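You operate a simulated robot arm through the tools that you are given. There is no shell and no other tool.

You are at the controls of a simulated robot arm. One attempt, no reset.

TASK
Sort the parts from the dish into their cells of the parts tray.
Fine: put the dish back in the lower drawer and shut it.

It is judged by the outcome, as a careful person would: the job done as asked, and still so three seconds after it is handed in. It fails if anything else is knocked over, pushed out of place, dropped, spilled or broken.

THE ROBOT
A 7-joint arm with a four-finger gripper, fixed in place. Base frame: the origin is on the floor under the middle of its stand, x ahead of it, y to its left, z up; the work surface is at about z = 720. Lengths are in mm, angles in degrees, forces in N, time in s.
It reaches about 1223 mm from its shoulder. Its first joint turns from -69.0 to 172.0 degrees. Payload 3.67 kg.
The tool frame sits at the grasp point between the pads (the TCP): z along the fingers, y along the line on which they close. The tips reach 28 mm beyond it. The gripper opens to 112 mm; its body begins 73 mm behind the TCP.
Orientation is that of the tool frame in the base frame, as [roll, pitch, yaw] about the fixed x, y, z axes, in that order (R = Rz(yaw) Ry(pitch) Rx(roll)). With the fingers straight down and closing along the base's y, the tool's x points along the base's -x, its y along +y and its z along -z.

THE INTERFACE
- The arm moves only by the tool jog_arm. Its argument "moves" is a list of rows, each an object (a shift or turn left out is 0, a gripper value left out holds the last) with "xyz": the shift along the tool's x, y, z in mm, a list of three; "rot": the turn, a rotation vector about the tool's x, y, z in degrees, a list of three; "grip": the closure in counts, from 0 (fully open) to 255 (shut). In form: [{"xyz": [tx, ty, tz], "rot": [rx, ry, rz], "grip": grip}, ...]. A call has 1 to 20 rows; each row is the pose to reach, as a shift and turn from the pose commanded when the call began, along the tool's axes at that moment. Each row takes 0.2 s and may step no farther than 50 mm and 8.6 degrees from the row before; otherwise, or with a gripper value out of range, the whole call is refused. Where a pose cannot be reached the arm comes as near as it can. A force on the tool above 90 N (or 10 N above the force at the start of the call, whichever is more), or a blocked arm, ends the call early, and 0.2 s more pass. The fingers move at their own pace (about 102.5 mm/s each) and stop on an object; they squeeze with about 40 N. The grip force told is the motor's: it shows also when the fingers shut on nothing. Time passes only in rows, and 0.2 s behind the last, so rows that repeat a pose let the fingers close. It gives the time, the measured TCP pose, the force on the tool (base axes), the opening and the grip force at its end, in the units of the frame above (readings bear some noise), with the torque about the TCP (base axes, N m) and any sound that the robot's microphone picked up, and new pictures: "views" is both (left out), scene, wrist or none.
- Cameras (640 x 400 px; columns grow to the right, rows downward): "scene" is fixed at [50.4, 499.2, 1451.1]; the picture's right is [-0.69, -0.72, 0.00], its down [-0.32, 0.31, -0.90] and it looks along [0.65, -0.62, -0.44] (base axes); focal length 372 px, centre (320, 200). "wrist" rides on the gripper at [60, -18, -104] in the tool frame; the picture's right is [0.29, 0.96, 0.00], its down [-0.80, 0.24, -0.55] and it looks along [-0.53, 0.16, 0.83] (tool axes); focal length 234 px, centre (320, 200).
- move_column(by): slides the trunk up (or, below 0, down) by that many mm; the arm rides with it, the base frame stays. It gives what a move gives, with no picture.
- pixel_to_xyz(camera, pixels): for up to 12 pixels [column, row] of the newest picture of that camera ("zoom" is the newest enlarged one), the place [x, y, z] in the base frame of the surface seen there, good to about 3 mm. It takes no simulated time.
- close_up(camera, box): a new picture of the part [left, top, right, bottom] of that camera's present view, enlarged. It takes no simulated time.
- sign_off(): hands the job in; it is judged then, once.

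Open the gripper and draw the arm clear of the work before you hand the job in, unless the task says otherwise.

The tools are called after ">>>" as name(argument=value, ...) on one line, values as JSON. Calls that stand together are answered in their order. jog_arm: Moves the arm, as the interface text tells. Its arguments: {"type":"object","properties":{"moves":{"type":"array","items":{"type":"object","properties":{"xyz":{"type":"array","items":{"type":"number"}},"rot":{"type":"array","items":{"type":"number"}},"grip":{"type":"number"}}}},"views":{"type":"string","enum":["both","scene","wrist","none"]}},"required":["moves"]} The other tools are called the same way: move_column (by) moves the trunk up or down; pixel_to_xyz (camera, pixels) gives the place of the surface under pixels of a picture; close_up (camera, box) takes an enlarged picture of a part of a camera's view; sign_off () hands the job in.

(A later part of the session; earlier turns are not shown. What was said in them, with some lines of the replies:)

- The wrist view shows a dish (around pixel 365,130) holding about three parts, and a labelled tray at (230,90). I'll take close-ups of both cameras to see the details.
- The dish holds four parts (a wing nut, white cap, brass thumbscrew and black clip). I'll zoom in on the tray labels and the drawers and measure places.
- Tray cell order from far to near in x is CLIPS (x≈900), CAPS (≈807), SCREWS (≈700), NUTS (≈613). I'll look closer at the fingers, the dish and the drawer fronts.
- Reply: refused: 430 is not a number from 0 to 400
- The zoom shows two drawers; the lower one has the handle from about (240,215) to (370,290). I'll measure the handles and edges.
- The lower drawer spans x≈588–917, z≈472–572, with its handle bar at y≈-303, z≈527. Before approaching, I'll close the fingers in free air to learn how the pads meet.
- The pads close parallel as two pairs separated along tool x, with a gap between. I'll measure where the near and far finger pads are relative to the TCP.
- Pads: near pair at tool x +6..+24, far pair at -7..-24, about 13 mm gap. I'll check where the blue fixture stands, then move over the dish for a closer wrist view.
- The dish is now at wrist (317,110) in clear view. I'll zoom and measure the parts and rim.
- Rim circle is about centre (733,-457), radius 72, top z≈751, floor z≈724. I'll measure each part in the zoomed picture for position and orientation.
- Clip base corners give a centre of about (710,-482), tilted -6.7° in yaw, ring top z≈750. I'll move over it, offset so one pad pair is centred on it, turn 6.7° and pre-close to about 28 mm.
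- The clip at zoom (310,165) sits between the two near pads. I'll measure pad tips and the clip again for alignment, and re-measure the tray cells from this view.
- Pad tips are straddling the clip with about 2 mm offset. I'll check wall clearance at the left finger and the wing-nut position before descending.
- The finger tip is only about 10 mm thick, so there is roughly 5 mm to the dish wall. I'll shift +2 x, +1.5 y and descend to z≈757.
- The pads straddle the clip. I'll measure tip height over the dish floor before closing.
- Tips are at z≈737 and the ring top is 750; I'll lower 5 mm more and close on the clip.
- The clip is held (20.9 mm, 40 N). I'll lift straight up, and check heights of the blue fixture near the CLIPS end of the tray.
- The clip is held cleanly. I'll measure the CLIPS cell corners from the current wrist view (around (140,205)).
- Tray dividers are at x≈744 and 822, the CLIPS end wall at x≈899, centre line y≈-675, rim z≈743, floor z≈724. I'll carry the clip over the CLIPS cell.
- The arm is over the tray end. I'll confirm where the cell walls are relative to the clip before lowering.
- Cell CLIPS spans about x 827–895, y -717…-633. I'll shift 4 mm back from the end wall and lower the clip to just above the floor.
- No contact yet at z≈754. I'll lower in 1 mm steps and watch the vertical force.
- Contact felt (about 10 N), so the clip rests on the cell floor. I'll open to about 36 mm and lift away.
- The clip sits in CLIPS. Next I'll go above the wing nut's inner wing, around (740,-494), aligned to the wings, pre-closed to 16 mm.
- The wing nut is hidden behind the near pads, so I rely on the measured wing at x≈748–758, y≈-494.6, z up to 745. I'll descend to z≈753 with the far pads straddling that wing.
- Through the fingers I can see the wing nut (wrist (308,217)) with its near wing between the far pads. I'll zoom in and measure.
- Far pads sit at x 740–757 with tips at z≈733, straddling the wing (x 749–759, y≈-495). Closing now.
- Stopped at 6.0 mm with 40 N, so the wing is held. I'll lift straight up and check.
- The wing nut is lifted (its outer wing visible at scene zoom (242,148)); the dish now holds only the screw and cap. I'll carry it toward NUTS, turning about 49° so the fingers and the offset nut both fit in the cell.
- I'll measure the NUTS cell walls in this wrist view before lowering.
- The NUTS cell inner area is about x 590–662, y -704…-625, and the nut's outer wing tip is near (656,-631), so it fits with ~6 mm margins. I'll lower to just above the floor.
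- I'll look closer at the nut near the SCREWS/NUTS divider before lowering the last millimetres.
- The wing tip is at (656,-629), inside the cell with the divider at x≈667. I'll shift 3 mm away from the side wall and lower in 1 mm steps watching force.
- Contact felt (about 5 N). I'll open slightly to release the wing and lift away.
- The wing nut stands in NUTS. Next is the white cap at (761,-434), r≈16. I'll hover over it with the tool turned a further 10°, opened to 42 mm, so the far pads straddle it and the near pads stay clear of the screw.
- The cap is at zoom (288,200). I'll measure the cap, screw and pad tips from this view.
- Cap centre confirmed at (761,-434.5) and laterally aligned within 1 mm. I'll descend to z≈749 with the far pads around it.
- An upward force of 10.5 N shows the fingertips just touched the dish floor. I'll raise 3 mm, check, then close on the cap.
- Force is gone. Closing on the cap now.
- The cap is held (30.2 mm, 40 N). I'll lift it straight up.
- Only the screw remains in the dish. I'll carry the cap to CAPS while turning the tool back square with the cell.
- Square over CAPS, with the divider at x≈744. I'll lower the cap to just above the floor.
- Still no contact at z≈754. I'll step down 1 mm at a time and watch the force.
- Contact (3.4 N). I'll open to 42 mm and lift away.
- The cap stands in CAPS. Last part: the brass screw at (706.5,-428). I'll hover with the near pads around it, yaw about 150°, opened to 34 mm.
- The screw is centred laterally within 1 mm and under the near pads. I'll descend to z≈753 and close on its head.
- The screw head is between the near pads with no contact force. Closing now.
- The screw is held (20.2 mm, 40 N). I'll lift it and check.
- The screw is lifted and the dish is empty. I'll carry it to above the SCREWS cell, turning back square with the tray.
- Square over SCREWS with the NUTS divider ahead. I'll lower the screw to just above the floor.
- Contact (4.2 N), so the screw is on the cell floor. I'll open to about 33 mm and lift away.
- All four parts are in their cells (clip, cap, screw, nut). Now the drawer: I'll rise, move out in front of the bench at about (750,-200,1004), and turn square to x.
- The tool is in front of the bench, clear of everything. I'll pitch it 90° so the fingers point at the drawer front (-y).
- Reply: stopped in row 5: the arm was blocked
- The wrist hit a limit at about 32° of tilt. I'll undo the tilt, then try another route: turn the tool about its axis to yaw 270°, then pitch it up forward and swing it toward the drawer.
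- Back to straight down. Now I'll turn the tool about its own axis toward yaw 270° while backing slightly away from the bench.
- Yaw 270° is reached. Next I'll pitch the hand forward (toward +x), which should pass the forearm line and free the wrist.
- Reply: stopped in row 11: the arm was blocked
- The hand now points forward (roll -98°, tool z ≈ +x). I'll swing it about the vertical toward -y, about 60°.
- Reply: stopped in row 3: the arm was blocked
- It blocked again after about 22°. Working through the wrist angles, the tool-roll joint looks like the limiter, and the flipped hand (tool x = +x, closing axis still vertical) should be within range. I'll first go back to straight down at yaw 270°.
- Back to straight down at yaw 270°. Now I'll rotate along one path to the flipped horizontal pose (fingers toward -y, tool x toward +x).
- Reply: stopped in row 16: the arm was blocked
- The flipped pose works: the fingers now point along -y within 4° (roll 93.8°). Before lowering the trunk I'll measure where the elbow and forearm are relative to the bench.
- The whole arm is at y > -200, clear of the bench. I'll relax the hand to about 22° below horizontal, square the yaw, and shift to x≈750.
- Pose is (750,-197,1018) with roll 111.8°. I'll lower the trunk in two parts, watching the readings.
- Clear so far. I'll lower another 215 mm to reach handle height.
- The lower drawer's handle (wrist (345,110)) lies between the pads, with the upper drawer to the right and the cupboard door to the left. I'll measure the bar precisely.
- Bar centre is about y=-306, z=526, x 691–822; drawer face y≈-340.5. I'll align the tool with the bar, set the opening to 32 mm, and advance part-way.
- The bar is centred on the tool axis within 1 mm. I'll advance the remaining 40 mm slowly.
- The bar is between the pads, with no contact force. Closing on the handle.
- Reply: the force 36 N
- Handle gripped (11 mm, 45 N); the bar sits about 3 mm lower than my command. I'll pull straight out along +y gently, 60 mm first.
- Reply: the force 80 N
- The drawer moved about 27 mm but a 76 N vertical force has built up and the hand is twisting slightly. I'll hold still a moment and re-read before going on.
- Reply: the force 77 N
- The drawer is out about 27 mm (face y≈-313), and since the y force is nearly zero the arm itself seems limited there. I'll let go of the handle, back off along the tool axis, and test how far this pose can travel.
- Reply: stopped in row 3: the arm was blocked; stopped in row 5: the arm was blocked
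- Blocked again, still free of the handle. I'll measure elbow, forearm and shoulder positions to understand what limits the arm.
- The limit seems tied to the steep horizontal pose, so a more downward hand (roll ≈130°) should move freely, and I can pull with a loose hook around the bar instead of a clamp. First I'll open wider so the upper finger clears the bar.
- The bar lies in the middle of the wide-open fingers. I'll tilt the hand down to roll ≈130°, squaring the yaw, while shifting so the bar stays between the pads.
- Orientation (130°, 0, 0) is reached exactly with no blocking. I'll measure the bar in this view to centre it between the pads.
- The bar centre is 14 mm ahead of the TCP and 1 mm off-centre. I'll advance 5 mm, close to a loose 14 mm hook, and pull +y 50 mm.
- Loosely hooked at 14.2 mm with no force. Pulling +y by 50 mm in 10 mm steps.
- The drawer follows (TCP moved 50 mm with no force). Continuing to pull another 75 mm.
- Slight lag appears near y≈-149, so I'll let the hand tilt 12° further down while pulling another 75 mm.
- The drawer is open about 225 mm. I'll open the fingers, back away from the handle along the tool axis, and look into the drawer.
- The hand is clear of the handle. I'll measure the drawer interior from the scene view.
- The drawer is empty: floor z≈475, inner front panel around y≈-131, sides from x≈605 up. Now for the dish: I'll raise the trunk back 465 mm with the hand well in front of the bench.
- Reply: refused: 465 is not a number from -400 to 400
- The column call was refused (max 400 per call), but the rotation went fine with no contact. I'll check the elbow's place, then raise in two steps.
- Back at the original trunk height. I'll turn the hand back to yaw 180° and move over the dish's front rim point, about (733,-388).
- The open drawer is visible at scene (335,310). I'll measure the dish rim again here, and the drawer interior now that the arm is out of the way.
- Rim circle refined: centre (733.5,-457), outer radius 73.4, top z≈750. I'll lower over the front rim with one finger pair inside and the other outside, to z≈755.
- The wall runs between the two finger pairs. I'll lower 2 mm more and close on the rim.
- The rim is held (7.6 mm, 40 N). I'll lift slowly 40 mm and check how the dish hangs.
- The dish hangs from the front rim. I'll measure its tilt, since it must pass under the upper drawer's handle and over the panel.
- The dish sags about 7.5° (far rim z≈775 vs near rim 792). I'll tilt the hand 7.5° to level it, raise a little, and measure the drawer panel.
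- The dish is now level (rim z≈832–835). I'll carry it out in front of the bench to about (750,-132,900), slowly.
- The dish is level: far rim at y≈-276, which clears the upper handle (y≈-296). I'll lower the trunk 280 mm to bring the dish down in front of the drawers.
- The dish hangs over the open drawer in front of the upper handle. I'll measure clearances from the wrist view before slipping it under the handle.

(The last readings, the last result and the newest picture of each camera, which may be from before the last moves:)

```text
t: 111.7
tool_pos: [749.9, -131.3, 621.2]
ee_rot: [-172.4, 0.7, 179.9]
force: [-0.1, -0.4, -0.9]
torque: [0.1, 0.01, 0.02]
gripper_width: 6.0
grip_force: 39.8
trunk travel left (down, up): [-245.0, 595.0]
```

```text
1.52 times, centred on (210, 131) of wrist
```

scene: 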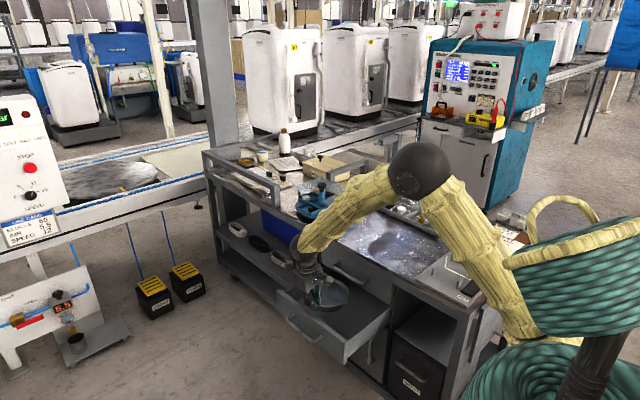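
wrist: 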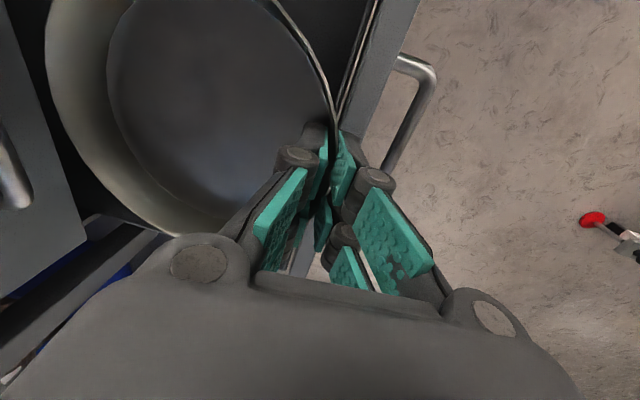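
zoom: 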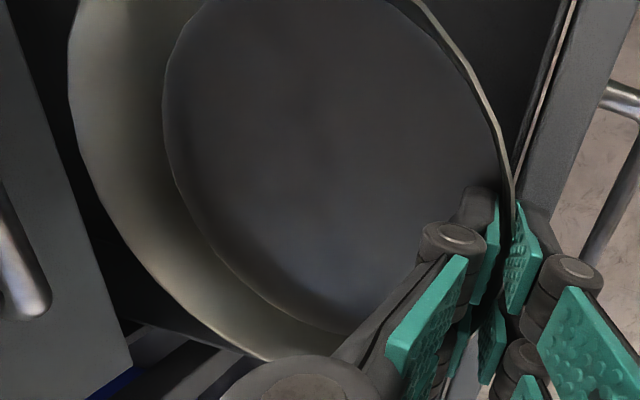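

Panel inner edge is y≈-131, top z≈567; upper handle bottom ≈619; dish rim at TCP-5. I'll drop 13 mm (rim ≈603), then slide 32 mm inward under the handle.

>>> jog_arm(moves=[{"xyz": [0, 0.8, 6.5], "grip": 255}, {"xyz": [0, 1.7, 12.9], "grip": 255}, {"xyz": [0, -6.2, 13.9], "grip": 255}, {"xyz": [0, -14.2, 15], "grip": 255}, {"xyz": [0, -22.1, 16], "grip": 255}, {"xyz": [0, -30, 17.1], "grip": 255}, {"xyz": [0, -30, 17.1], "grip": 255}], views="both")

>>> close_up(camera="wrist", box=[0, 0, 420, 262])

>>> close_up(camera="scene", box=[270, 230, 410, 350])

```text
t: 113.3
tool_pos: [749.4, -164.7, 608.6]
ee_rot: [-172.5, 0.5, 179.9]
force: [0.7, 0.3, -1.6]
torque: [0.08, 0.0, 0.0]
gripper_width: 6.1
grip_force: 39.3
trunk travel left (down, up): [-245.0, 595.0]
```

scene: 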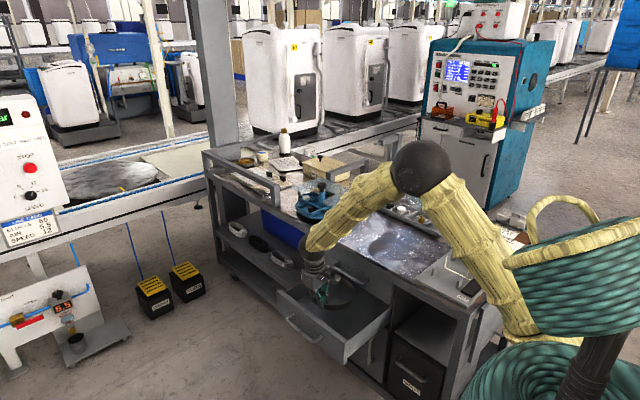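
wrist: 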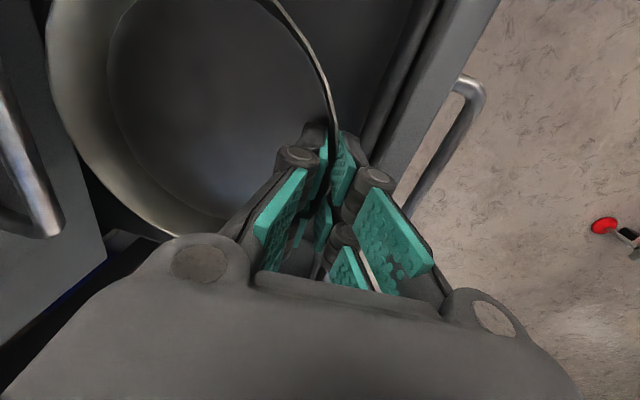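

```text
1.52 times, centred on (210, 131) of wrist
```

zoom: 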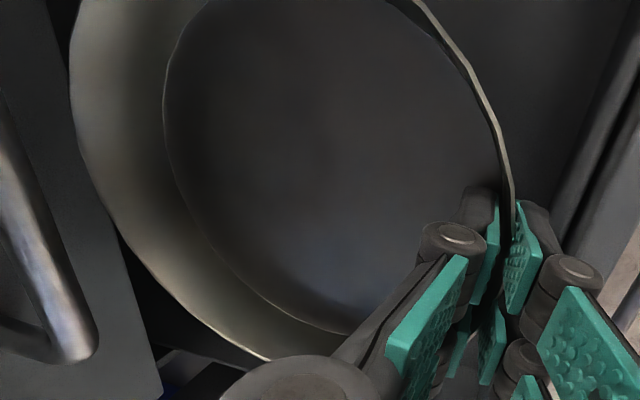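

```text
3.33 times, centred on (340, 290) of scene
```

zoom: 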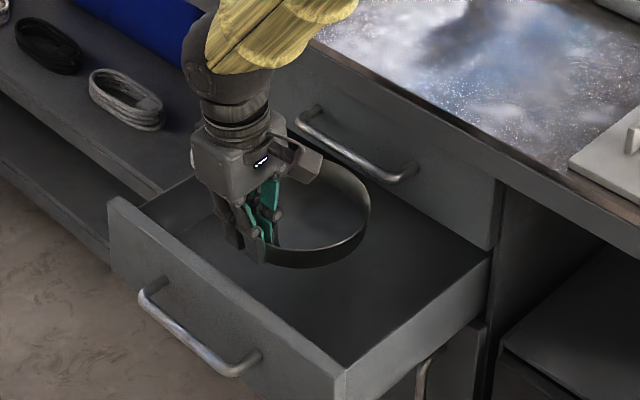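

The dish is beneath the handle line, inside the drawer outline. I'll lower 45 mm, slide 28 mm further in so the finger links clear the panel, then lower to just above the drawer floor.

>>> jog_arm(moves=[{"xyz": [0, 2, 15], "grip": 255}, {"xyz": [0, 4, 30], "grip": 255}, {"xyz": [0, 5.9, 44.6], "grip": 255}, {"xyz": [0, -4, 46], "grip": 255}, {"xyz": [0, -13, 47], "grip": 255}, {"xyz": [0, -21.8, 48.2], "grip": 255}, {"xyz": [0, -21.8, 48.2], "grip": 255}], views="both")

>>> close_up(camera="scene", box=[270, 230, 410, 350])

```text
t: 114.9
tool_pos: [750.0, -191.9, 562.1]
ee_rot: [-172.4, 0.6, 179.9]
force: [-0.8, 0.3, -1.3]
torque: [0.07, -0.01, 0.0]
gripper_width: 6.1
grip_force: 39.6
trunk travel left (down, up): [-245.0, 595.0]
```

scene: 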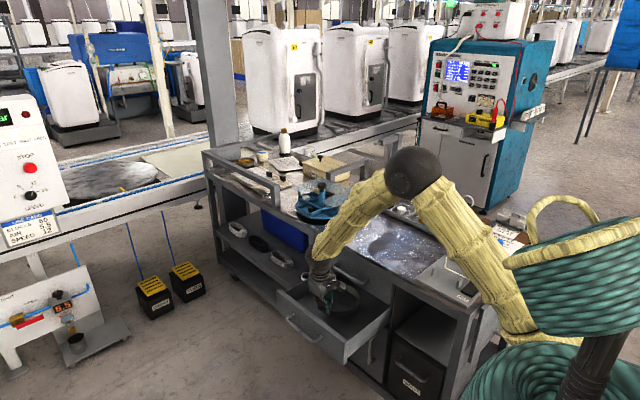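
wrist: 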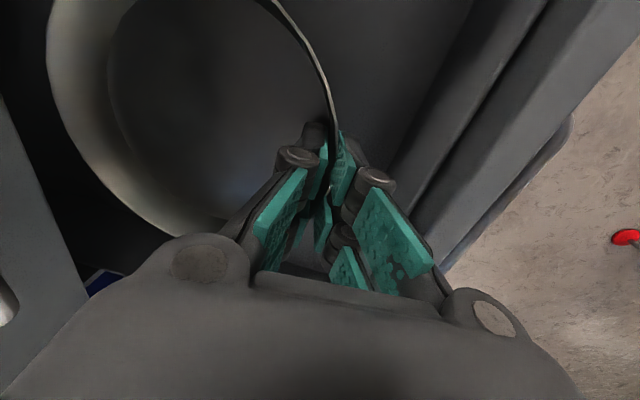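

```text
3.33 times, centred on (340, 290) of scene
```

zoom: 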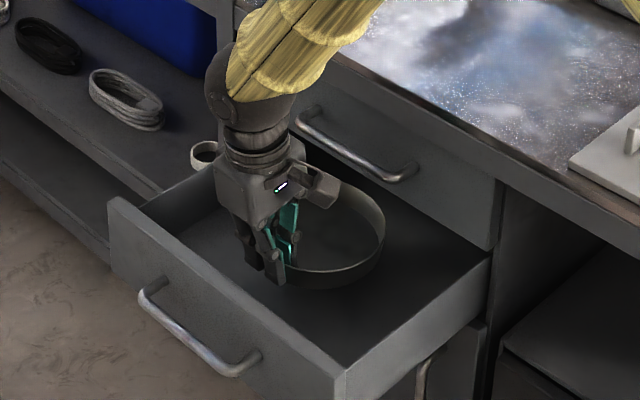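

>>> pixel_to_xyz(camera="scene", pixels=[[345, 215], [370, 215], [330, 240], [345, 235], [360, 195], [390, 190], [318, 262], [410, 175], [335, 205], [350, 245]])

>>> pixel_to_xyz(camera="wrist", pixels=[[48, 60], [60, 120], [120, 200], [332, 110], [430, 60], [470, 100], [400, 150], [200, 100]])

```text
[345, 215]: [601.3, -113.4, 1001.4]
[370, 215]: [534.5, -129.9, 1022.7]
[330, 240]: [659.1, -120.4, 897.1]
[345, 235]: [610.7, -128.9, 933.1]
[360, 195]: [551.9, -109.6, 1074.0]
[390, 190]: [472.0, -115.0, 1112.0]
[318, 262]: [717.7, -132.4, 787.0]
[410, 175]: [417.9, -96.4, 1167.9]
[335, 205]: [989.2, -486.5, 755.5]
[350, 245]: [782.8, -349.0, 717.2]
```

```text
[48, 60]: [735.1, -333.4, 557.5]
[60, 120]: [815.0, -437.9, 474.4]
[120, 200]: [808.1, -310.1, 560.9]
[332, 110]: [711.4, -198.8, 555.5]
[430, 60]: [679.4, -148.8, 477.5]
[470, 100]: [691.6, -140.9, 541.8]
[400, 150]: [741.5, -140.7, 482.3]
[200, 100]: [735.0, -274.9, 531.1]
```

Everything is clear: forearm at y≈-120, dish rim at z≈556–560. I'll lower 44 mm more, then approach the floor in small steps.

>>> jog_arm(moves=[{"xyz": [0, 1.9, 14.5], "grip": 255}, {"xyz": [0, 3.8, 29], "grip": 255}, {"xyz": [0, 5.2, 39.6], "grip": 255}, {"xyz": [0, 5.7, 43.6], "grip": 255}, {"xyz": [0, 5.7, 43.6], "grip": 255}], views="both")

>>> close_up(camera="scene", box=[270, 230, 410, 350])

```text
t: 116.1
tool_pos: [751.0, -192.1, 518.3]
ee_rot: [-172.5, 0.6, 179.9]
force: [0.5, -0.4, -0.7]
torque: [0.05, -0.02, 0.01]
gripper_width: 6.0
grip_force: 40.7
trunk travel left (down, up): [-245.0, 595.0]
```

scene: 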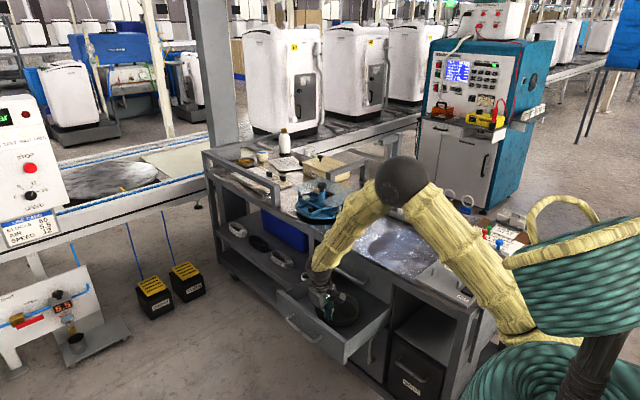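
wrist: 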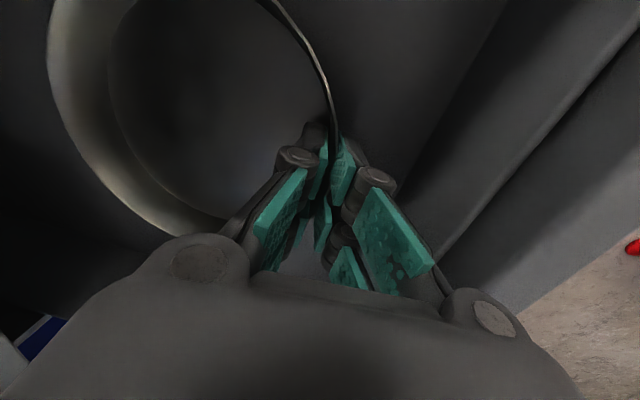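

```text
3.33 times, centred on (340, 290) of scene
```

zoom: 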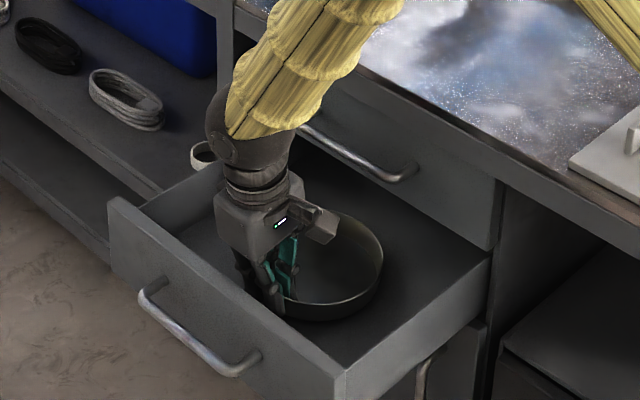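

Still no contact at z≈518. I'll go down in small steps and watch the force.

>>> jog_arm(moves=[{"xyz": [0, 0.2, 1.5], "grip": 255}, {"xyz": [0, 0.4, 3], "grip": 255}, {"xyz": [0, 0.4, 3], "grip": 255}], views="none")

>>> jog_arm(moves=[{"xyz": [0, 0.2, 1.5], "grip": 255}, {"xyz": [0, 0.2, 1.5], "grip": 255}], views="none")

```text
t: 116.9
tool_pos: [751.1, -190.8, 515.0]
ee_rot: [-172.4, 0.6, 179.9]
force: [-0.1, 0.4, -0.3]
torque: [0.12, -0.02, -0.04]
gripper_width: 6.1
grip_force: 39.9
trunk travel left (down, up): [-245.0, 595.0]
```

```text
t: 117.5
tool_pos: [750.1, -191.4, 514.2]
ee_rot: [-172.5, 0.5, 179.9]
force: [1.2, -0.2, -1.3]
torque: [0.06, 0.01, 0.02]
gripper_width: 6.0
grip_force: 40.0
trunk travel left (down, up): [-245.0, 595.0]
```

>>> jog_arm(moves=[{"xyz": [0, 0.2, 1.5], "grip": 255}, {"xyz": [0, 0.2, 1.5], "grip": 255}], views="none")

>>> jog_arm(moves=[{"xyz": [0, 0.2, 1.5], "grip": 255}, {"xyz": [0, 0.2, 1.5], "grip": 255}], views="wrist")

>>> pixel_to_xyz(camera="wrist", pixels=[[48, 60], [120, 200], [332, 110], [200, 100], [430, 60], [150, 150]])

```text
t: 118.1
tool_pos: [751.5, -192.7, 513.0]
ee_rot: [-172.4, 0.6, 180.0]
force: [-1.1, 0.3, 3.7]
torque: [-0.36, 0.34, -0.11]
gripper_width: 6.2
grip_force: 39.9
trunk travel left (down, up): [-245.0, 595.0]
```

```text
t: 118.7
tool_pos: [751.8, -191.2, 512.4]
ee_rot: [-172.3, 0.6, 179.9]
force: [0.4, 0.4, 7.3]
torque: [-0.4, 0.51, 0.0]
gripper_width: 6.3
grip_force: 40.4
trunk travel left (down, up): [-245.0, 595.0]
```

wrist: 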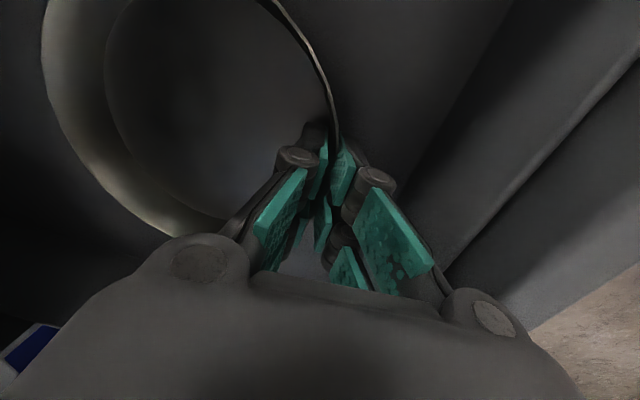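

```text
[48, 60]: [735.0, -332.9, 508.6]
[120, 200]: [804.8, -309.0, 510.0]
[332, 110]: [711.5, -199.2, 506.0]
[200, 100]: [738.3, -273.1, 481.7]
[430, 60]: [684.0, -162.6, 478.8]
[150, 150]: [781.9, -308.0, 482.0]
```

The dish rests on the drawer floor (7 N contact, rim 506–509). I'll open the fingers gently and withdraw along the tool axis.

>>> jog_arm(moves=[{"xyz": [0, 0, -0.5], "grip": 235}, {"xyz": [0, 0, -0.5], "grip": 215}, {"xyz": [0, 0, -0.5], "grip": 200}, {"xyz": [0, 0, -0.5], "grip": 200}], views="wrist")

>>> close_up(camera="wrist", box=[200, 60, 460, 280])

```text
t: 119.7
tool_pos: [751.4, -191.6, 511.4]
ee_rot: [-172.5, 0.6, 179.9]
force: [0.8, 0.4, -0.1]
torque: [0.02, -0.03, 0.0]
gripper_width: 24.4
grip_force: 0.1
trunk travel left (down, up): [-245.0, 595.0]
```

wrist: 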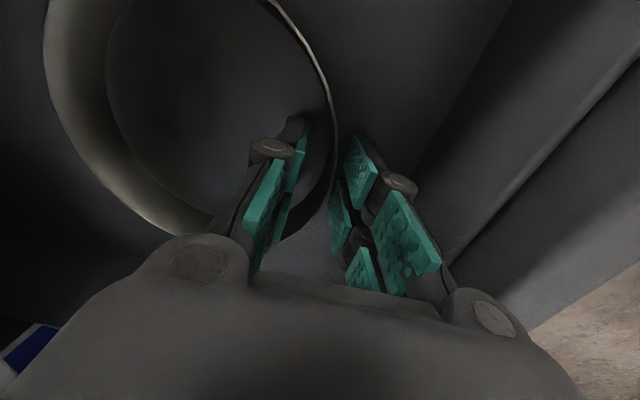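

```text
1.82 times, centred on (330, 170) of wrist
```

zoom: 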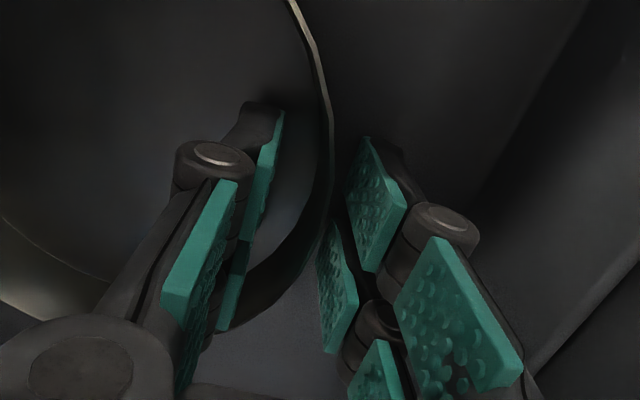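

The fingers are free of the rim. I'll withdraw up along the tool axis, then up and out in front of the drawer.

>>> jog_arm(moves=[{"xyz": [0, 0, -12], "grip": 200}, {"xyz": [0, 0, -30], "grip": 200}, {"xyz": [0, 0, -60], "grip": 200}, {"xyz": [0, 0, -100], "grip": 200}, {"xyz": [0, 0, -140], "grip": 200}, {"xyz": [0, 30, -170], "grip": 200}, {"xyz": [0, 70, -190], "grip": 200}, {"xyz": [0, 110, -200], "grip": 200}, {"xyz": [0, 150, -200], "grip": 200}, {"xyz": [0, 150, -200], "grip": 200}], views="both")

>>> close_up(camera="scene", box=[250, 220, 430, 370])

```text
t: 121.9
tool_pos: [753.5, -26.0, 696.5]
ee_rot: [-174.1, 0.5, 178.8]
force: [-0.4, 0.2, -0.5]
torque: [-0.01, 0.02, -0.01]
gripper_width: 24.0
grip_force: 0.1
trunk travel left (down, up): [-245.0, 595.0]
```

scene: 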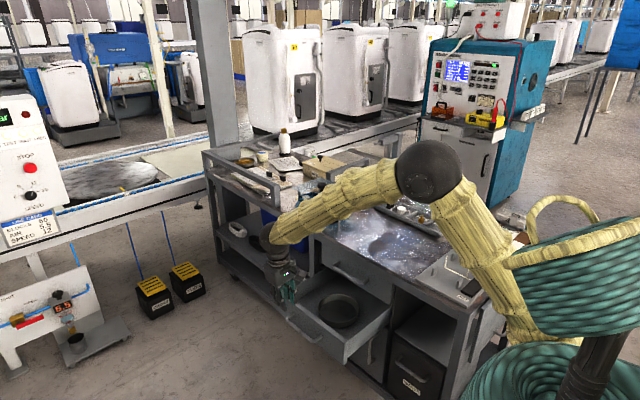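
wrist: 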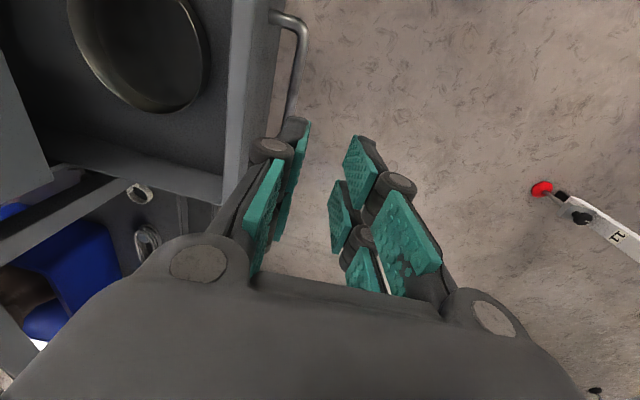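

```text
2.67 times, centred on (340, 295) of scene
```

zoom: 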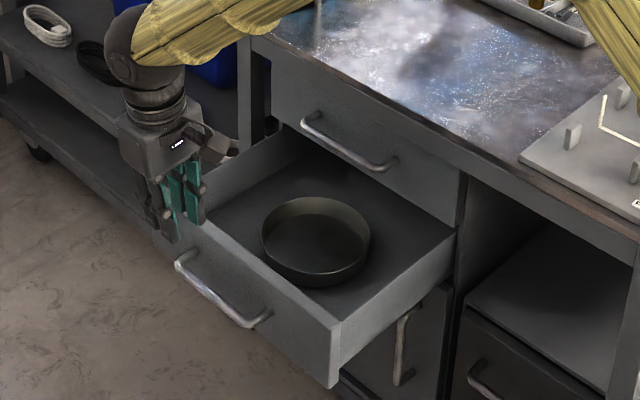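

The dish sits inside the drawer. Now I'll shut the drawer by hooking its handle again: first turn the hand back to straight down at yaw 270°, staying in front.

>>> jog_arm(moves=[{"xyz": [0, 0, -5], "rot": [-0.5, -0.5, -7.5], "grip": 150}, {"xyz": [0, 0, -10], "rot": [-1, -1, -15], "grip": 150}, {"xyz": [0, 0, -15], "rot": [-1.5, -1.5, -22.5], "grip": 150}, {"xyz": [0, 0, -20], "rot": [-2, -2, -30], "grip": 150}, {"xyz": [0, 0, -25], "rot": [-2.5, -2.5, -37.5], "grip": 150}, {"xyz": [0, 0, -30], "rot": [-3, -3, -45], "grip": 150}, {"xyz": [0, 0, -30], "rot": [-3.4, -3.4, -52.4], "grip": 150}, {"xyz": [0, 0, -30], "rot": [-3.9, -3.9, -59.9], "grip": 150}, {"xyz": [0, 0, -30], "rot": [-4.4, -4.4, -67.4], "grip": 150}, {"xyz": [0, 0, -30], "rot": [-4.9, -4.9, -74.9], "grip": 150}, {"xyz": [0, 0, -30], "rot": [-5.4, -5.4, -82.4], "grip": 150}, {"xyz": [0, 0, -30], "rot": [-5.9, -5.9, -89.9], "grip": 150}, {"xyz": [0, 0, -30], "rot": [-5.9, -5.9, -89.9], "grip": 150}], views="scene")

```text
t: 124.7
tool_pos: [749.2, -13.5, 721.0]
ee_rot: [-179.4, 0.0, -90.1]
force: [0.1, 0.0, 0.0]
torque: [0.02, -0.03, -0.02]
gripper_width: 46.3
grip_force: 0.0
trunk travel left (down, up): [-245.0, 595.0]
```

scene: 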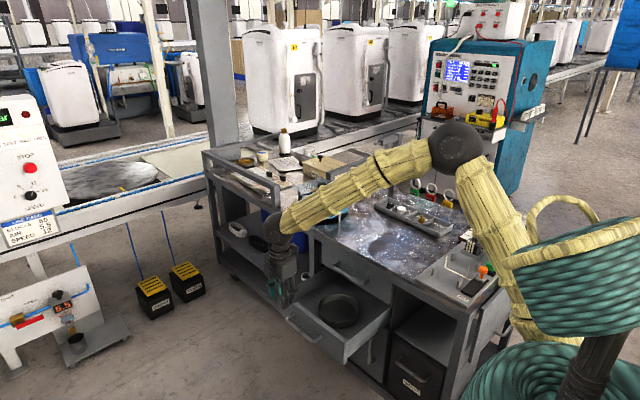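

Straight down at yaw 270°. Now I'll rotate to the handle-pulling pose (roll ≈142°, tool x toward +x) as before.

>>> jog_arm(moves=[{"rot": [-2.5, 2.5, -7.2]}, {"rot": [-5, 5, -14.4]}, {"rot": [-7.5, 7.5, -21.6]}, {"rot": [-9.9, 9.9, -28.8]}, {"rot": [-12.4, 12.4, -36]}, {"rot": [-14.9, 14.9, -43.2]}, {"rot": [-17.4, 17.4, -50.4]}, {"rot": [-19.9, 19.9, -57.6]}, {"rot": [-22.4, 22.4, -64.8]}, {"rot": [-24.8, 24.8, -72]}, {"rot": [-27.3, 27.3, -79.2]}, {"rot": [-29.8, 29.8, -86.35]}, {"rot": [-29.8, 29.8, -86.35]}], views="scene")

```text
t: 127.5
tool_pos: [748.9, -13.3, 720.1]
ee_rot: [141.9, -0.5, 0.0]
force: [0.8, 0.1, -0.2]
torque: [-0.03, -0.03, 0.01]
gripper_width: 46.3
grip_force: 0.0
trunk travel left (down, up): [-245.0, 595.0]
```

scene: 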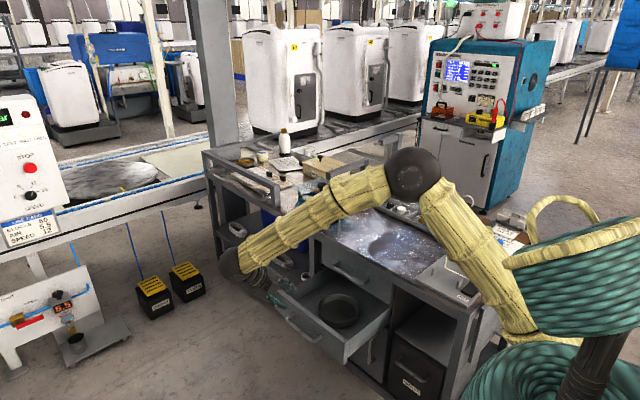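

Pose is set. I'll raise the arm 73 mm and lower the trunk 185 mm to return to the earlier stand-off point above the handle.

>>> jog_arm(moves=[{"xyz": [3, 20, -30]}, {"xyz": [6.7, 41.9, -59.9]}, {"xyz": [6.7, 41.9, -59.9]}], views="none")

>>> move_column(by=-185)

>>> jog_arm(moves=[{"grip": 150}], views="wrist")

>>> pixel_to_xyz(camera="wrist", pixels=[[335, 70], [320, 110], [310, 150], [305, 185], [350, 45], [375, 45], [290, 200]])

```text
t: 128.3
tool_pos: [755.1, -8.8, 794.4]
ee_rot: [141.9, -0.6, -0.1]
force: [0.0, 0.5, -0.1]
torque: [-0.01, 0.01, -0.02]
gripper_width: 46.1
grip_force: 0.1
trunk travel left (down, up): [-245.0, 595.0]
```

```text
t: 130.3
tool_pos: [756.0, -8.5, 607.7]
ee_rot: [141.9, -0.6, 0.0]
force: [0.0, 0.0, 0.2]
torque: [-0.01, -0.02, 0.01]
gripper_width: 46.5
grip_force: 0.1
trunk travel left (down, up): [-60.0, 780.0]
```

```text
t: 130.7
tool_pos: [755.3, -8.6, 608.4]
ee_rot: [141.9, -0.6, -0.1]
force: [0.7, 0.3, -0.1]
torque: [0.0, -0.03, -0.03]
gripper_width: 46.3
grip_force: 0.0
trunk travel left (down, up): [-60.0, 780.0]
```

wrist: 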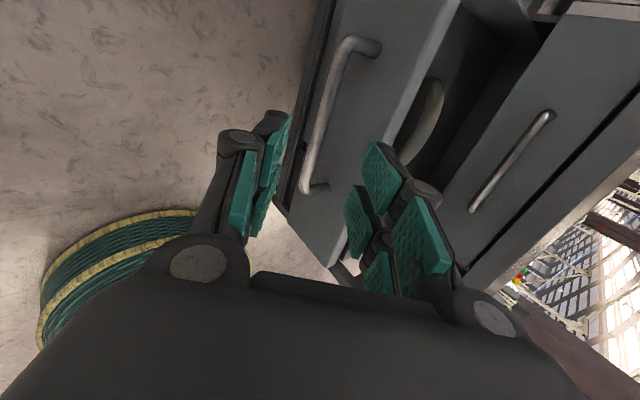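

```text
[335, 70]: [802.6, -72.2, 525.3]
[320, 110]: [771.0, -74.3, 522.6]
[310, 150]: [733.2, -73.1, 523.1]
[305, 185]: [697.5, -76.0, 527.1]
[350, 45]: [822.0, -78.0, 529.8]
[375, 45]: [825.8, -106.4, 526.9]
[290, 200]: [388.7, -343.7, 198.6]
```

The handle bar is where expected (y≈-77, z≈525). I'll advance 100 mm along the tool axis to straddle it and close to a loose hook.

>>> jog_arm(moves=[{"xyz": [0, 2, 30], "grip": 150}, {"xyz": [0, 2, 60], "grip": 150}, {"xyz": [0, 2, 85], "grip": 150}, {"xyz": [0, 2, 99], "grip": 150}, {"xyz": [0, 2, 99], "grip": 150}, {"xyz": [0, 2, 99], "grip": 223}, {"xyz": [0, 2, 99], "grip": 223}, {"xyz": [0, 2, 99], "grip": 223}], views="wrist")

>>> close_up(camera="wrist", box=[200, 60, 460, 280])

```text
t: 132.5
tool_pos: [755.7, -71.9, 531.8]
ee_rot: [141.9, -0.5, -0.1]
force: [-0.5, 0.9, -0.3]
torque: [-0.04, -0.02, 0.04]
gripper_width: 14.0
grip_force: 0.0
trunk travel left (down, up): [-60.0, 780.0]
```

wrist: 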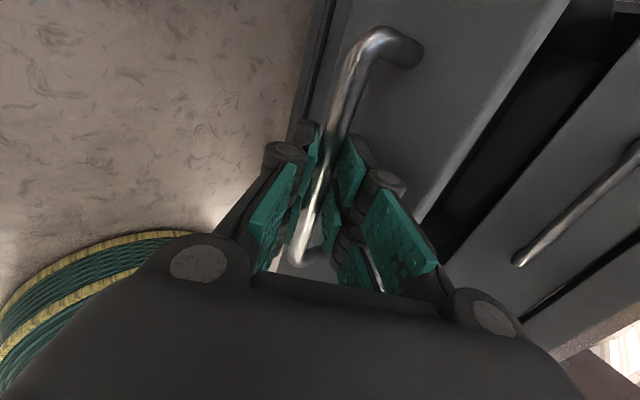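

```text
1.82 times, centred on (330, 170) of wrist
```

zoom: 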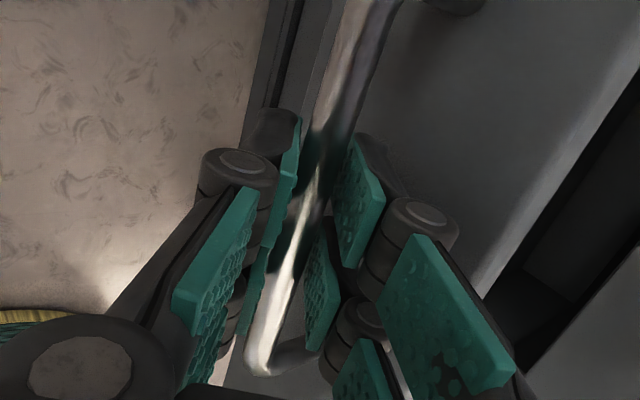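

Hooked around the bar. I'll push the drawer in gently (8 mm per step), tilting the hand back to roll ≈130° on the way.

>>> jog_arm(moves=[{"xyz": [0, 6.3, 4.9], "grip": 223}, {"xyz": [0, 12.6, 9.9], "grip": 223}, {"xyz": [0, 18.9, 14.8], "grip": 223}, {"xyz": [0, 25.2, 19.7], "grip": 223}, {"xyz": [0, 31.5, 24.7], "grip": 223}, {"xyz": [0, 37.8, 29.6], "grip": 223}, {"xyz": [0, 44.1, 34.6], "rot": [-1.5, 0, 0], "grip": 223}, {"xyz": [0, 50.4, 39.5], "rot": [-3, 0, 0], "grip": 223}, {"xyz": [0, 56.7, 44.4], "rot": [-4.5, 0, 0], "grip": 223}, {"xyz": [0, 63, 49.4], "rot": [-6, 0, 0], "grip": 223}, {"xyz": [0, 69.3, 54.3], "rot": [-7.5, 0, 0], "grip": 223}, {"xyz": [0, 75.6, 59.2], "rot": [-9, 0, 0], "grip": 223}, {"xyz": [0, 81.8, 64.2], "rot": [-10.5, 0, 0], "grip": 223}, {"xyz": [0, 88.1, 69.1], "rot": [-12, 0, 0], "grip": 223}, {"xyz": [0, 88.1, 69.1], "rot": [-12, 0, 0], "grip": 223}], views="both")

>>> close_up(camera="scene", box=[260, 230, 420, 370])

```text
t: 135.7
tool_pos: [754.9, -183.0, 531.1]
ee_rot: [129.9, -0.5, 0.0]
force: [0.5, 0.3, 0.0]
torque: [0.03, -0.02, 0.02]
gripper_width: 14.2
grip_force: 0.5
trunk travel left (down, up): [-60.0, 780.0]
```

scene: 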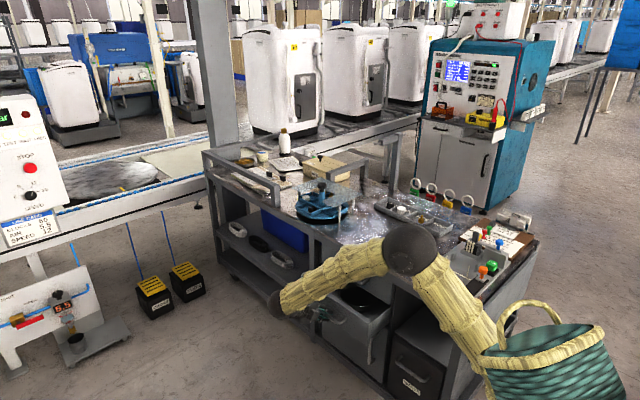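
wrist: 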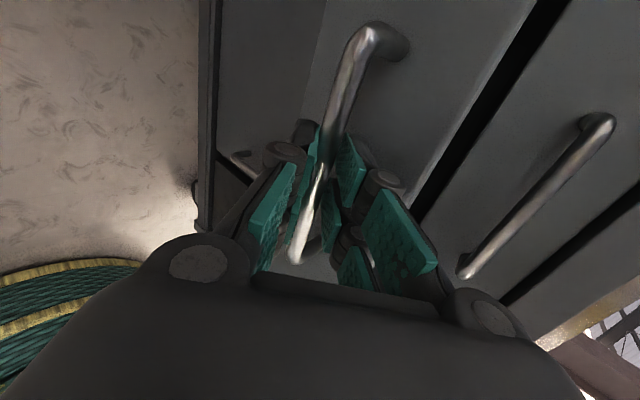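

```text
2.86 times, centred on (340, 300) of scene
```

zoom: 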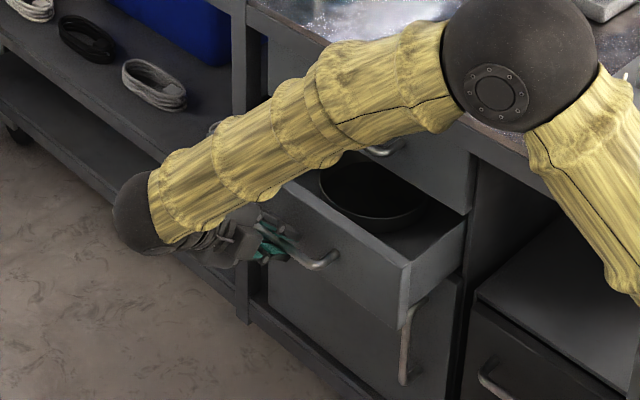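

The drawer is moving in with the dish inside; about 114 mm remain. I'll continue pushing 85 mm.

>>> jog_arm(moves=[{"xyz": [0, 5.5, 6.5], "grip": 223}, {"xyz": [0, 10.9, 13], "grip": 223}, {"xyz": [0, 16.4, 19.5], "grip": 223}, {"xyz": [0, 21.9, 26], "grip": 223}, {"xyz": [0, 27.3, 32.6], "grip": 223}, {"xyz": [0, 32.8, 39.1], "grip": 223}, {"xyz": [0, 38.3, 45.6], "grip": 223}, {"xyz": [0, 43.7, 52.1], "grip": 223}, {"xyz": [0, 49.2, 58.6], "grip": 223}, {"xyz": [0, 54.7, 65.1], "grip": 223}, {"xyz": [0, 54.7, 65.1], "grip": 223}], views="both")

>>> pixel_to_xyz(camera="wrist", pixels=[[370, 40], [345, 100], [300, 255], [300, 60], [440, 60], [480, 60], [600, 130], [490, 250]])

```text
t: 138.1
tool_pos: [756.2, -269.5, 531.1]
ee_rot: [129.9, -0.7, -0.1]
force: [0.3, -0.1, -0.5]
torque: [-0.03, 0.02, 0.02]
gripper_width: 14.1
grip_force: 0.1
trunk travel left (down, up): [-60.0, 780.0]
```

scene: 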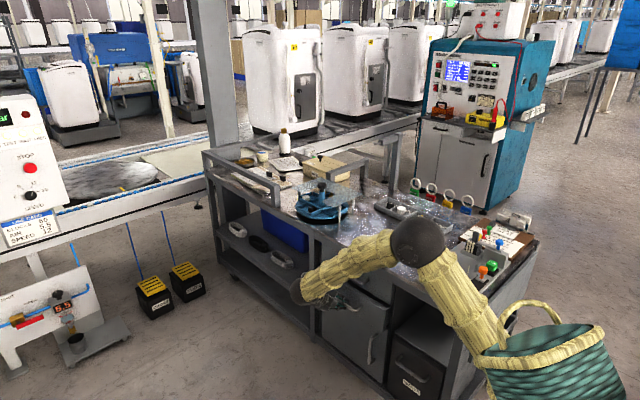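
wrist: 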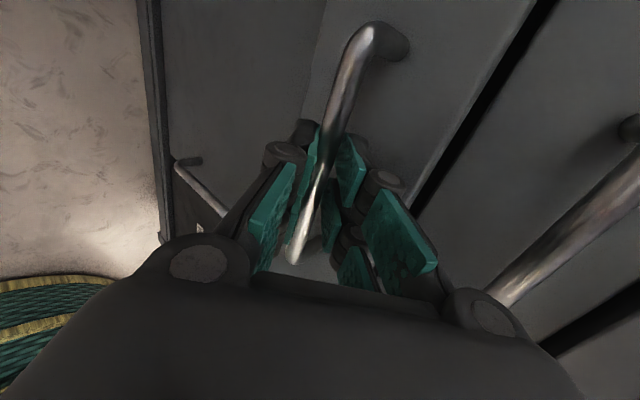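

```text
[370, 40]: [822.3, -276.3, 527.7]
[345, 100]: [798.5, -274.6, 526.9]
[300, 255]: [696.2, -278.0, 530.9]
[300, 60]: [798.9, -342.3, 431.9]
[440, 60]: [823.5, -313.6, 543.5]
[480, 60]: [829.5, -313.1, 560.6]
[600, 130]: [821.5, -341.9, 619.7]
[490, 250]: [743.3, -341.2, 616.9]
```

About 27 mm remain (panel y≈-313). I'll tilt the hand to roll ≈122° for more clearance from the upper handle and push in small steps, watching the force.

>>> jog_arm(moves=[{"xyz": [0, 1, 1], "rot": [-4, 0, 0], "grip": 223}, {"xyz": [0, 3.2, 3.8], "rot": [-8, 0, 0], "grip": 223}, {"xyz": [0, 6.4, 7.7], "rot": [-8, 0, 0], "grip": 223}, {"xyz": [0, 9.6, 11.5], "rot": [-8, 0, 0], "grip": 223}, {"xyz": [0, 12.2, 14.6], "rot": [-8, 0, 0], "grip": 223}, {"xyz": [0, 14.8, 17.6], "rot": [-8, 0, 0], "grip": 223}, {"xyz": [0, 14.8, 17.6], "rot": [-8, 0, 0], "grip": 223}], views="both")

>>> pixel_to_xyz(camera="wrist", pixels=[[370, 40], [345, 100], [300, 60], [440, 60], [480, 60], [600, 130]])

```text
t: 139.7
tool_pos: [754.2, -291.5, 532.2]
ee_rot: [121.9, -0.5, -0.1]
force: [-0.4, 0.3, -0.1]
torque: [-0.04, -0.01, 0.0]
gripper_width: 13.7
grip_force: 0.0
trunk travel left (down, up): [-60.0, 780.0]
```

scene: 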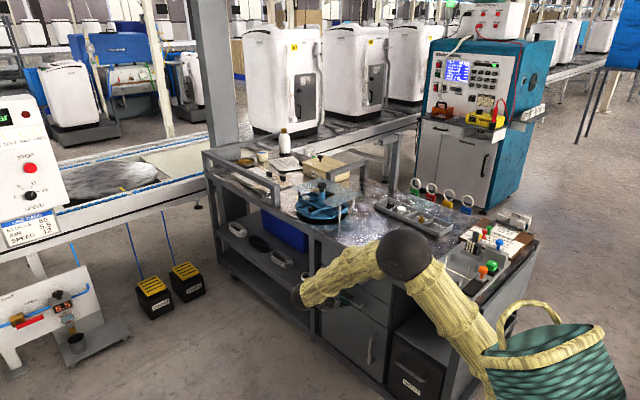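
wrist: 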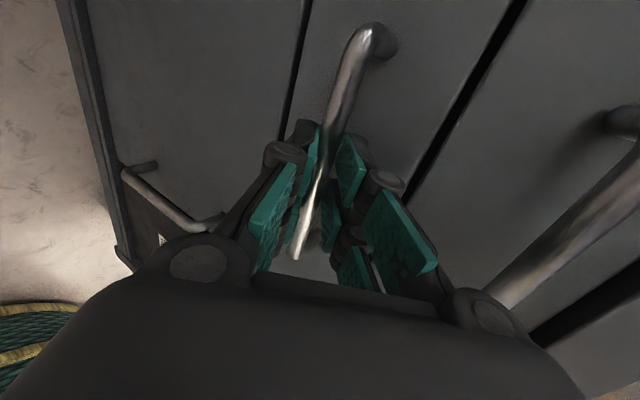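

```text
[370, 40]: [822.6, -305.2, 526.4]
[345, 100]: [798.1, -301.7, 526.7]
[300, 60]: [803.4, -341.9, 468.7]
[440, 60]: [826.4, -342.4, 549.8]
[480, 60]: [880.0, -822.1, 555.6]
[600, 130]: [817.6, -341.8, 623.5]
```

The panel reads y≈-342 and the bar y≈-302, as at the start, so the drawer is essentially shut. I'll press a few millimetres more to confirm it is home.

>>> jog_arm(moves=[{"xyz": [0, 1.1, 1.7], "grip": 223}, {"xyz": [0, 2.1, 3.4], "grip": 223}, {"xyz": [0, 3.2, 5.1], "grip": 223}, {"xyz": [0, 3.2, 5.1], "grip": 223}], views="none")

```text
t: 140.7
tool_pos: [754.9, -298.2, 531.3]
ee_rot: [121.9, -0.6, -0.1]
force: [0.4, 6.4, -4.2]
torque: [0.14, 0.1, 0.2]
gripper_width: 17.7
grip_force: 3.6
trunk travel left (down, up): [-60.0, 780.0]
```

The drawer is home (6 N resistance). I'll open the fingers and withdraw along the tool axis, tilting back toward roll 130°.

>>> jog_arm(moves=[{"xyz": [0, -1, -3], "grip": 160}, {"xyz": [0, -1, -3], "grip": 160}, {"xyz": [0, -1, -12], "grip": 160}, {"xyz": [0, -1, -25], "grip": 160}, {"xyz": [0, -1, -40], "grip": 160}, {"xyz": [0, 0, -60], "rot": [4, 0, 0], "grip": 160}, {"xyz": [0, 0, -85], "rot": [8, 0, 0], "grip": 160}, {"xyz": [0, 0, -110], "rot": [14, 0, 0], "grip": 160}, {"xyz": [0, 0, -130], "rot": [20, 0, 0], "grip": 160}, {"xyz": [0, 0, -130], "rot": [20, 0, 0], "grip": 160}], views="both")

>>> close_up(camera="scene", box=[260, 200, 440, 370])

>>> pixel_to_xyz(camera="wrist", pixels=[[345, 60], [330, 100], [320, 140], [400, 60], [460, 60], [300, 60]])

```text
t: 142.9
tool_pos: [754.5, -188.2, 601.0]
ee_rot: [142.0, -0.6, -0.1]
force: [-0.2, -1.1, -0.5]
torque: [-0.03, 0.02, -0.03]
gripper_width: 41.9
grip_force: 0.1
trunk travel left (down, up): [-60.0, 780.0]
```

scene: 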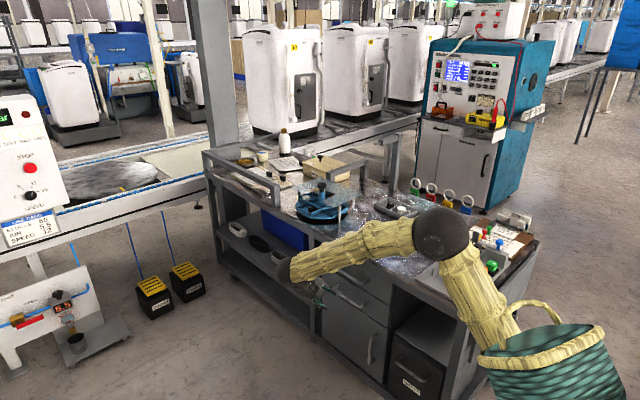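
wrist: 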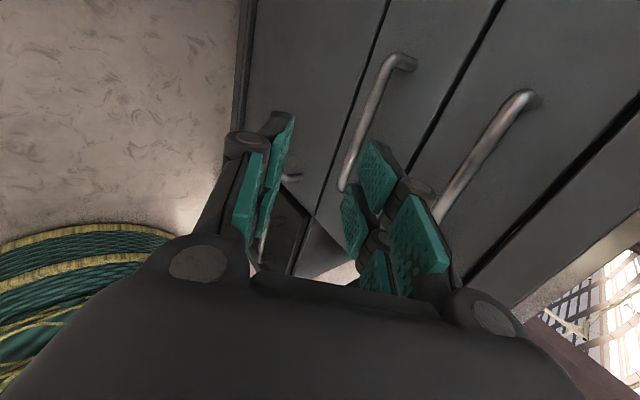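

```text
2.35 times, centred on (350, 285) of scene
```

zoom: 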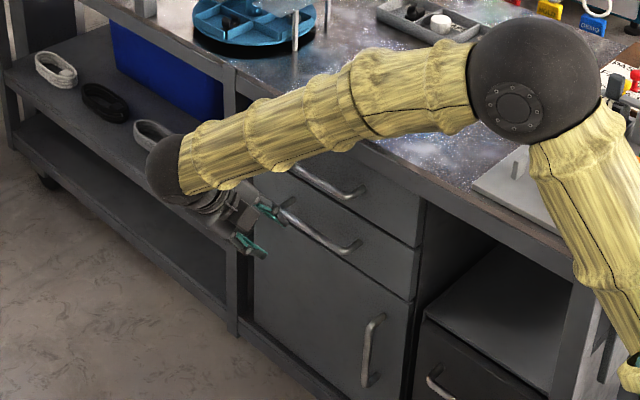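

```text
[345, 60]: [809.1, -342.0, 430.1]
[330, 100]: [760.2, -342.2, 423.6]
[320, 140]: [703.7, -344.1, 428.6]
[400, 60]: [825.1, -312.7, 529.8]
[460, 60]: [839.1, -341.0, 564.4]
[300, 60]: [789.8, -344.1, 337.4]
```

The drawer front is flush. I'll move the hand away from the bench and raise the trunk, opening the gripper fully.

>>> jog_arm(moves=[{"xyz": [0, -31, -25], "grip": 100}, {"xyz": [0, -62, -50], "grip": 50}, {"xyz": [0, -93, -75], "grip": 0}, {"xyz": [0, -118, -93], "grip": 0}, {"xyz": [0, -118, -93], "grip": 0}], views="none")

>>> move_column(by=300)

>>> move_column(by=165)

>>> jog_arm(moves=[{"grip": 0}], views="both")

>>> close_up(camera="scene", box=[290, 170, 470, 370])

```text
t: 144.1
tool_pos: [755.8, -36.7, 601.4]
ee_rot: [141.9, -0.7, -0.1]
force: [0.6, -0.7, 0.3]
torque: [-0.04, 0.03, 0.02]
gripper_width: 112.1
grip_force: 0.1
trunk travel left (down, up): [-60.0, 780.0]
```

```text
t: 147.1
tool_pos: [755.4, -36.8, 900.7]
ee_rot: [141.9, -0.5, -0.1]
force: [1.1, 0.6, -0.5]
torque: [-0.01, 0.02, -0.02]
gripper_width: 112.1
grip_force: 0.1
trunk travel left (down, up): [-360.0, 480.0]
```

```text
t: 149.0
tool_pos: [755.5, -37.9, 1066.1]
ee_rot: [141.9, -0.6, -0.1]
force: [0.4, 0.1, -0.5]
torque: [0.0, 0.0, 0.03]
gripper_width: 112.1
grip_force: 0.0
trunk travel left (down, up): [-525.0, 315.0]
```

```text
t: 149.4
tool_pos: [755.1, -36.1, 1067.0]
ee_rot: [142.0, -0.6, 0.0]
force: [0.2, -0.5, -1.0]
torque: [-0.03, -0.02, 0.01]
gripper_width: 112.1
grip_force: 0.0
trunk travel left (down, up): [-525.0, 315.0]
```

scene: 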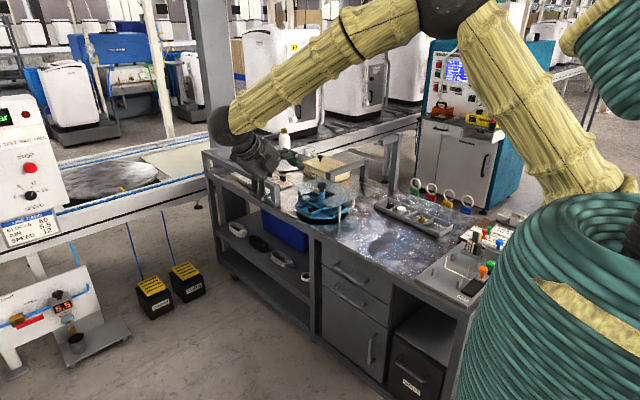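
wrist: 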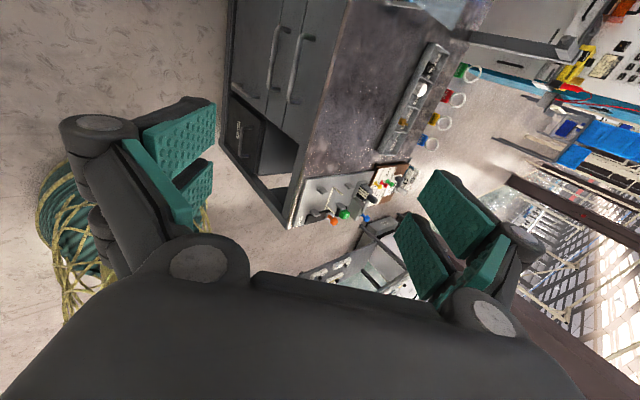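

```text
2.00 times, centred on (380, 270) of scene
```

zoom: 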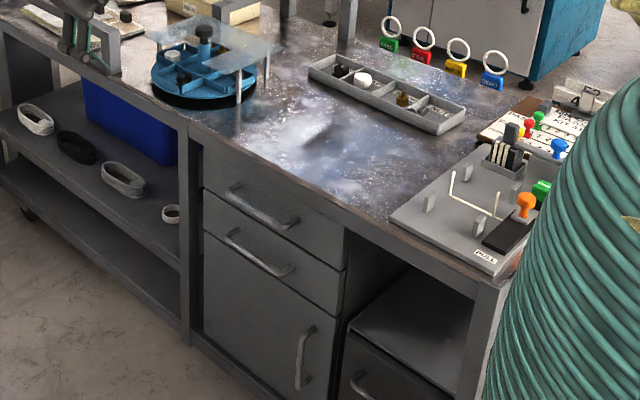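

The trunk is back up and both drawer fronts look flush. I'll verify the tray contents and the drawer closure with close-ups.

>>> close_up(camera="scene", box=[365, 190, 465, 250])

>>> close_up(camera="scene", box=[310, 235, 400, 330])

>>> pixel_to_xyz(camera="zoom", pixels=[[300, 230], [450, 340], [230, 160], [300, 100], [420, 240], [285, 268], [290, 177], [200, 180], [430, 300]])

```text
6.40 times, centred on (415, 220) of scene
```

zoom: 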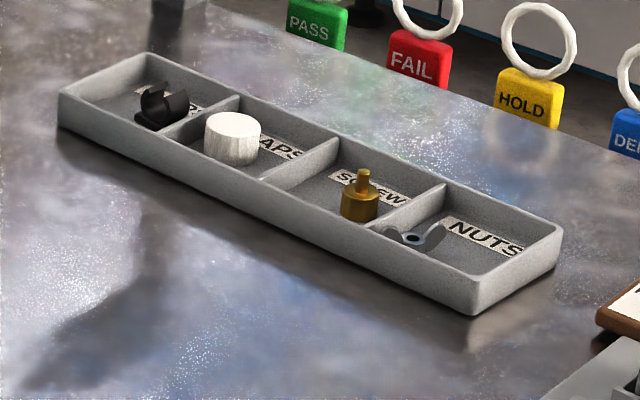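

```text
4.21 times, centred on (355, 282) of scene
```

zoom: 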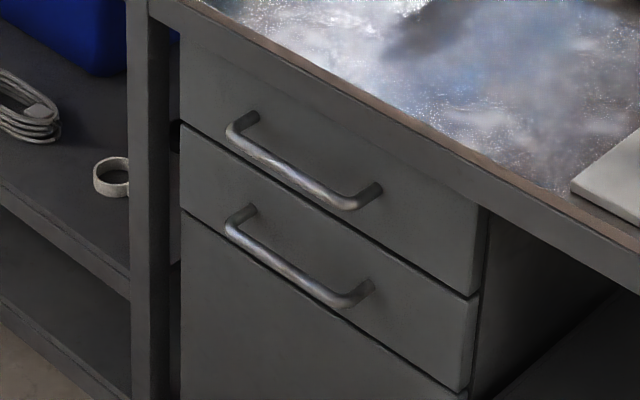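

```text
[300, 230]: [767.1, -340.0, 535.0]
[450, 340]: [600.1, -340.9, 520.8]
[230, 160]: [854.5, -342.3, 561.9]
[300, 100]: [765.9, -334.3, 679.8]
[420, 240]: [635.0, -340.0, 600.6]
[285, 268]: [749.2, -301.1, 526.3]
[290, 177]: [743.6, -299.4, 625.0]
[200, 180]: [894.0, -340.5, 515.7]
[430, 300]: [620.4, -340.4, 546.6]
```

Everything checks out: clip, cap, screw and nut are each in their labelled cell, and the lower drawer front is flush at y≈-340 with the dish inside. The gripper is open and the arm is clear, so I hand in the job.

>>> sign_off()

```text
The job is handed in.
```

I sorted all four parts into their tray cells, put the dish back in the lower drawer and shut it, then handed the job in.

- **Parts:** In the last close-ups the black clip was in CLIPS, the white cap in CAPS, the brass screw in SCREWS and the wing nut in NUTS.
- **Drawer:** The lower drawer front measured flush with the upper one, at about y = -340 mm, the same as at the start. The dish was sitting on the drawer floor as I pushed the drawer in, about 40 mm behind the front panel; I could not see it once the drawer closed.
- **Handle pull:** On my first pull of the drawer handle the arm hit one of its limits, and about 75 N of vertical force built up on the handle before I let go. I re-gripped loosely at a lower tilt, and opening and closing then went smoothly.
- **Surroundings:** I saw nothing else moved or knocked over in the final views. The gripper is open and the arm is clear of the bench.
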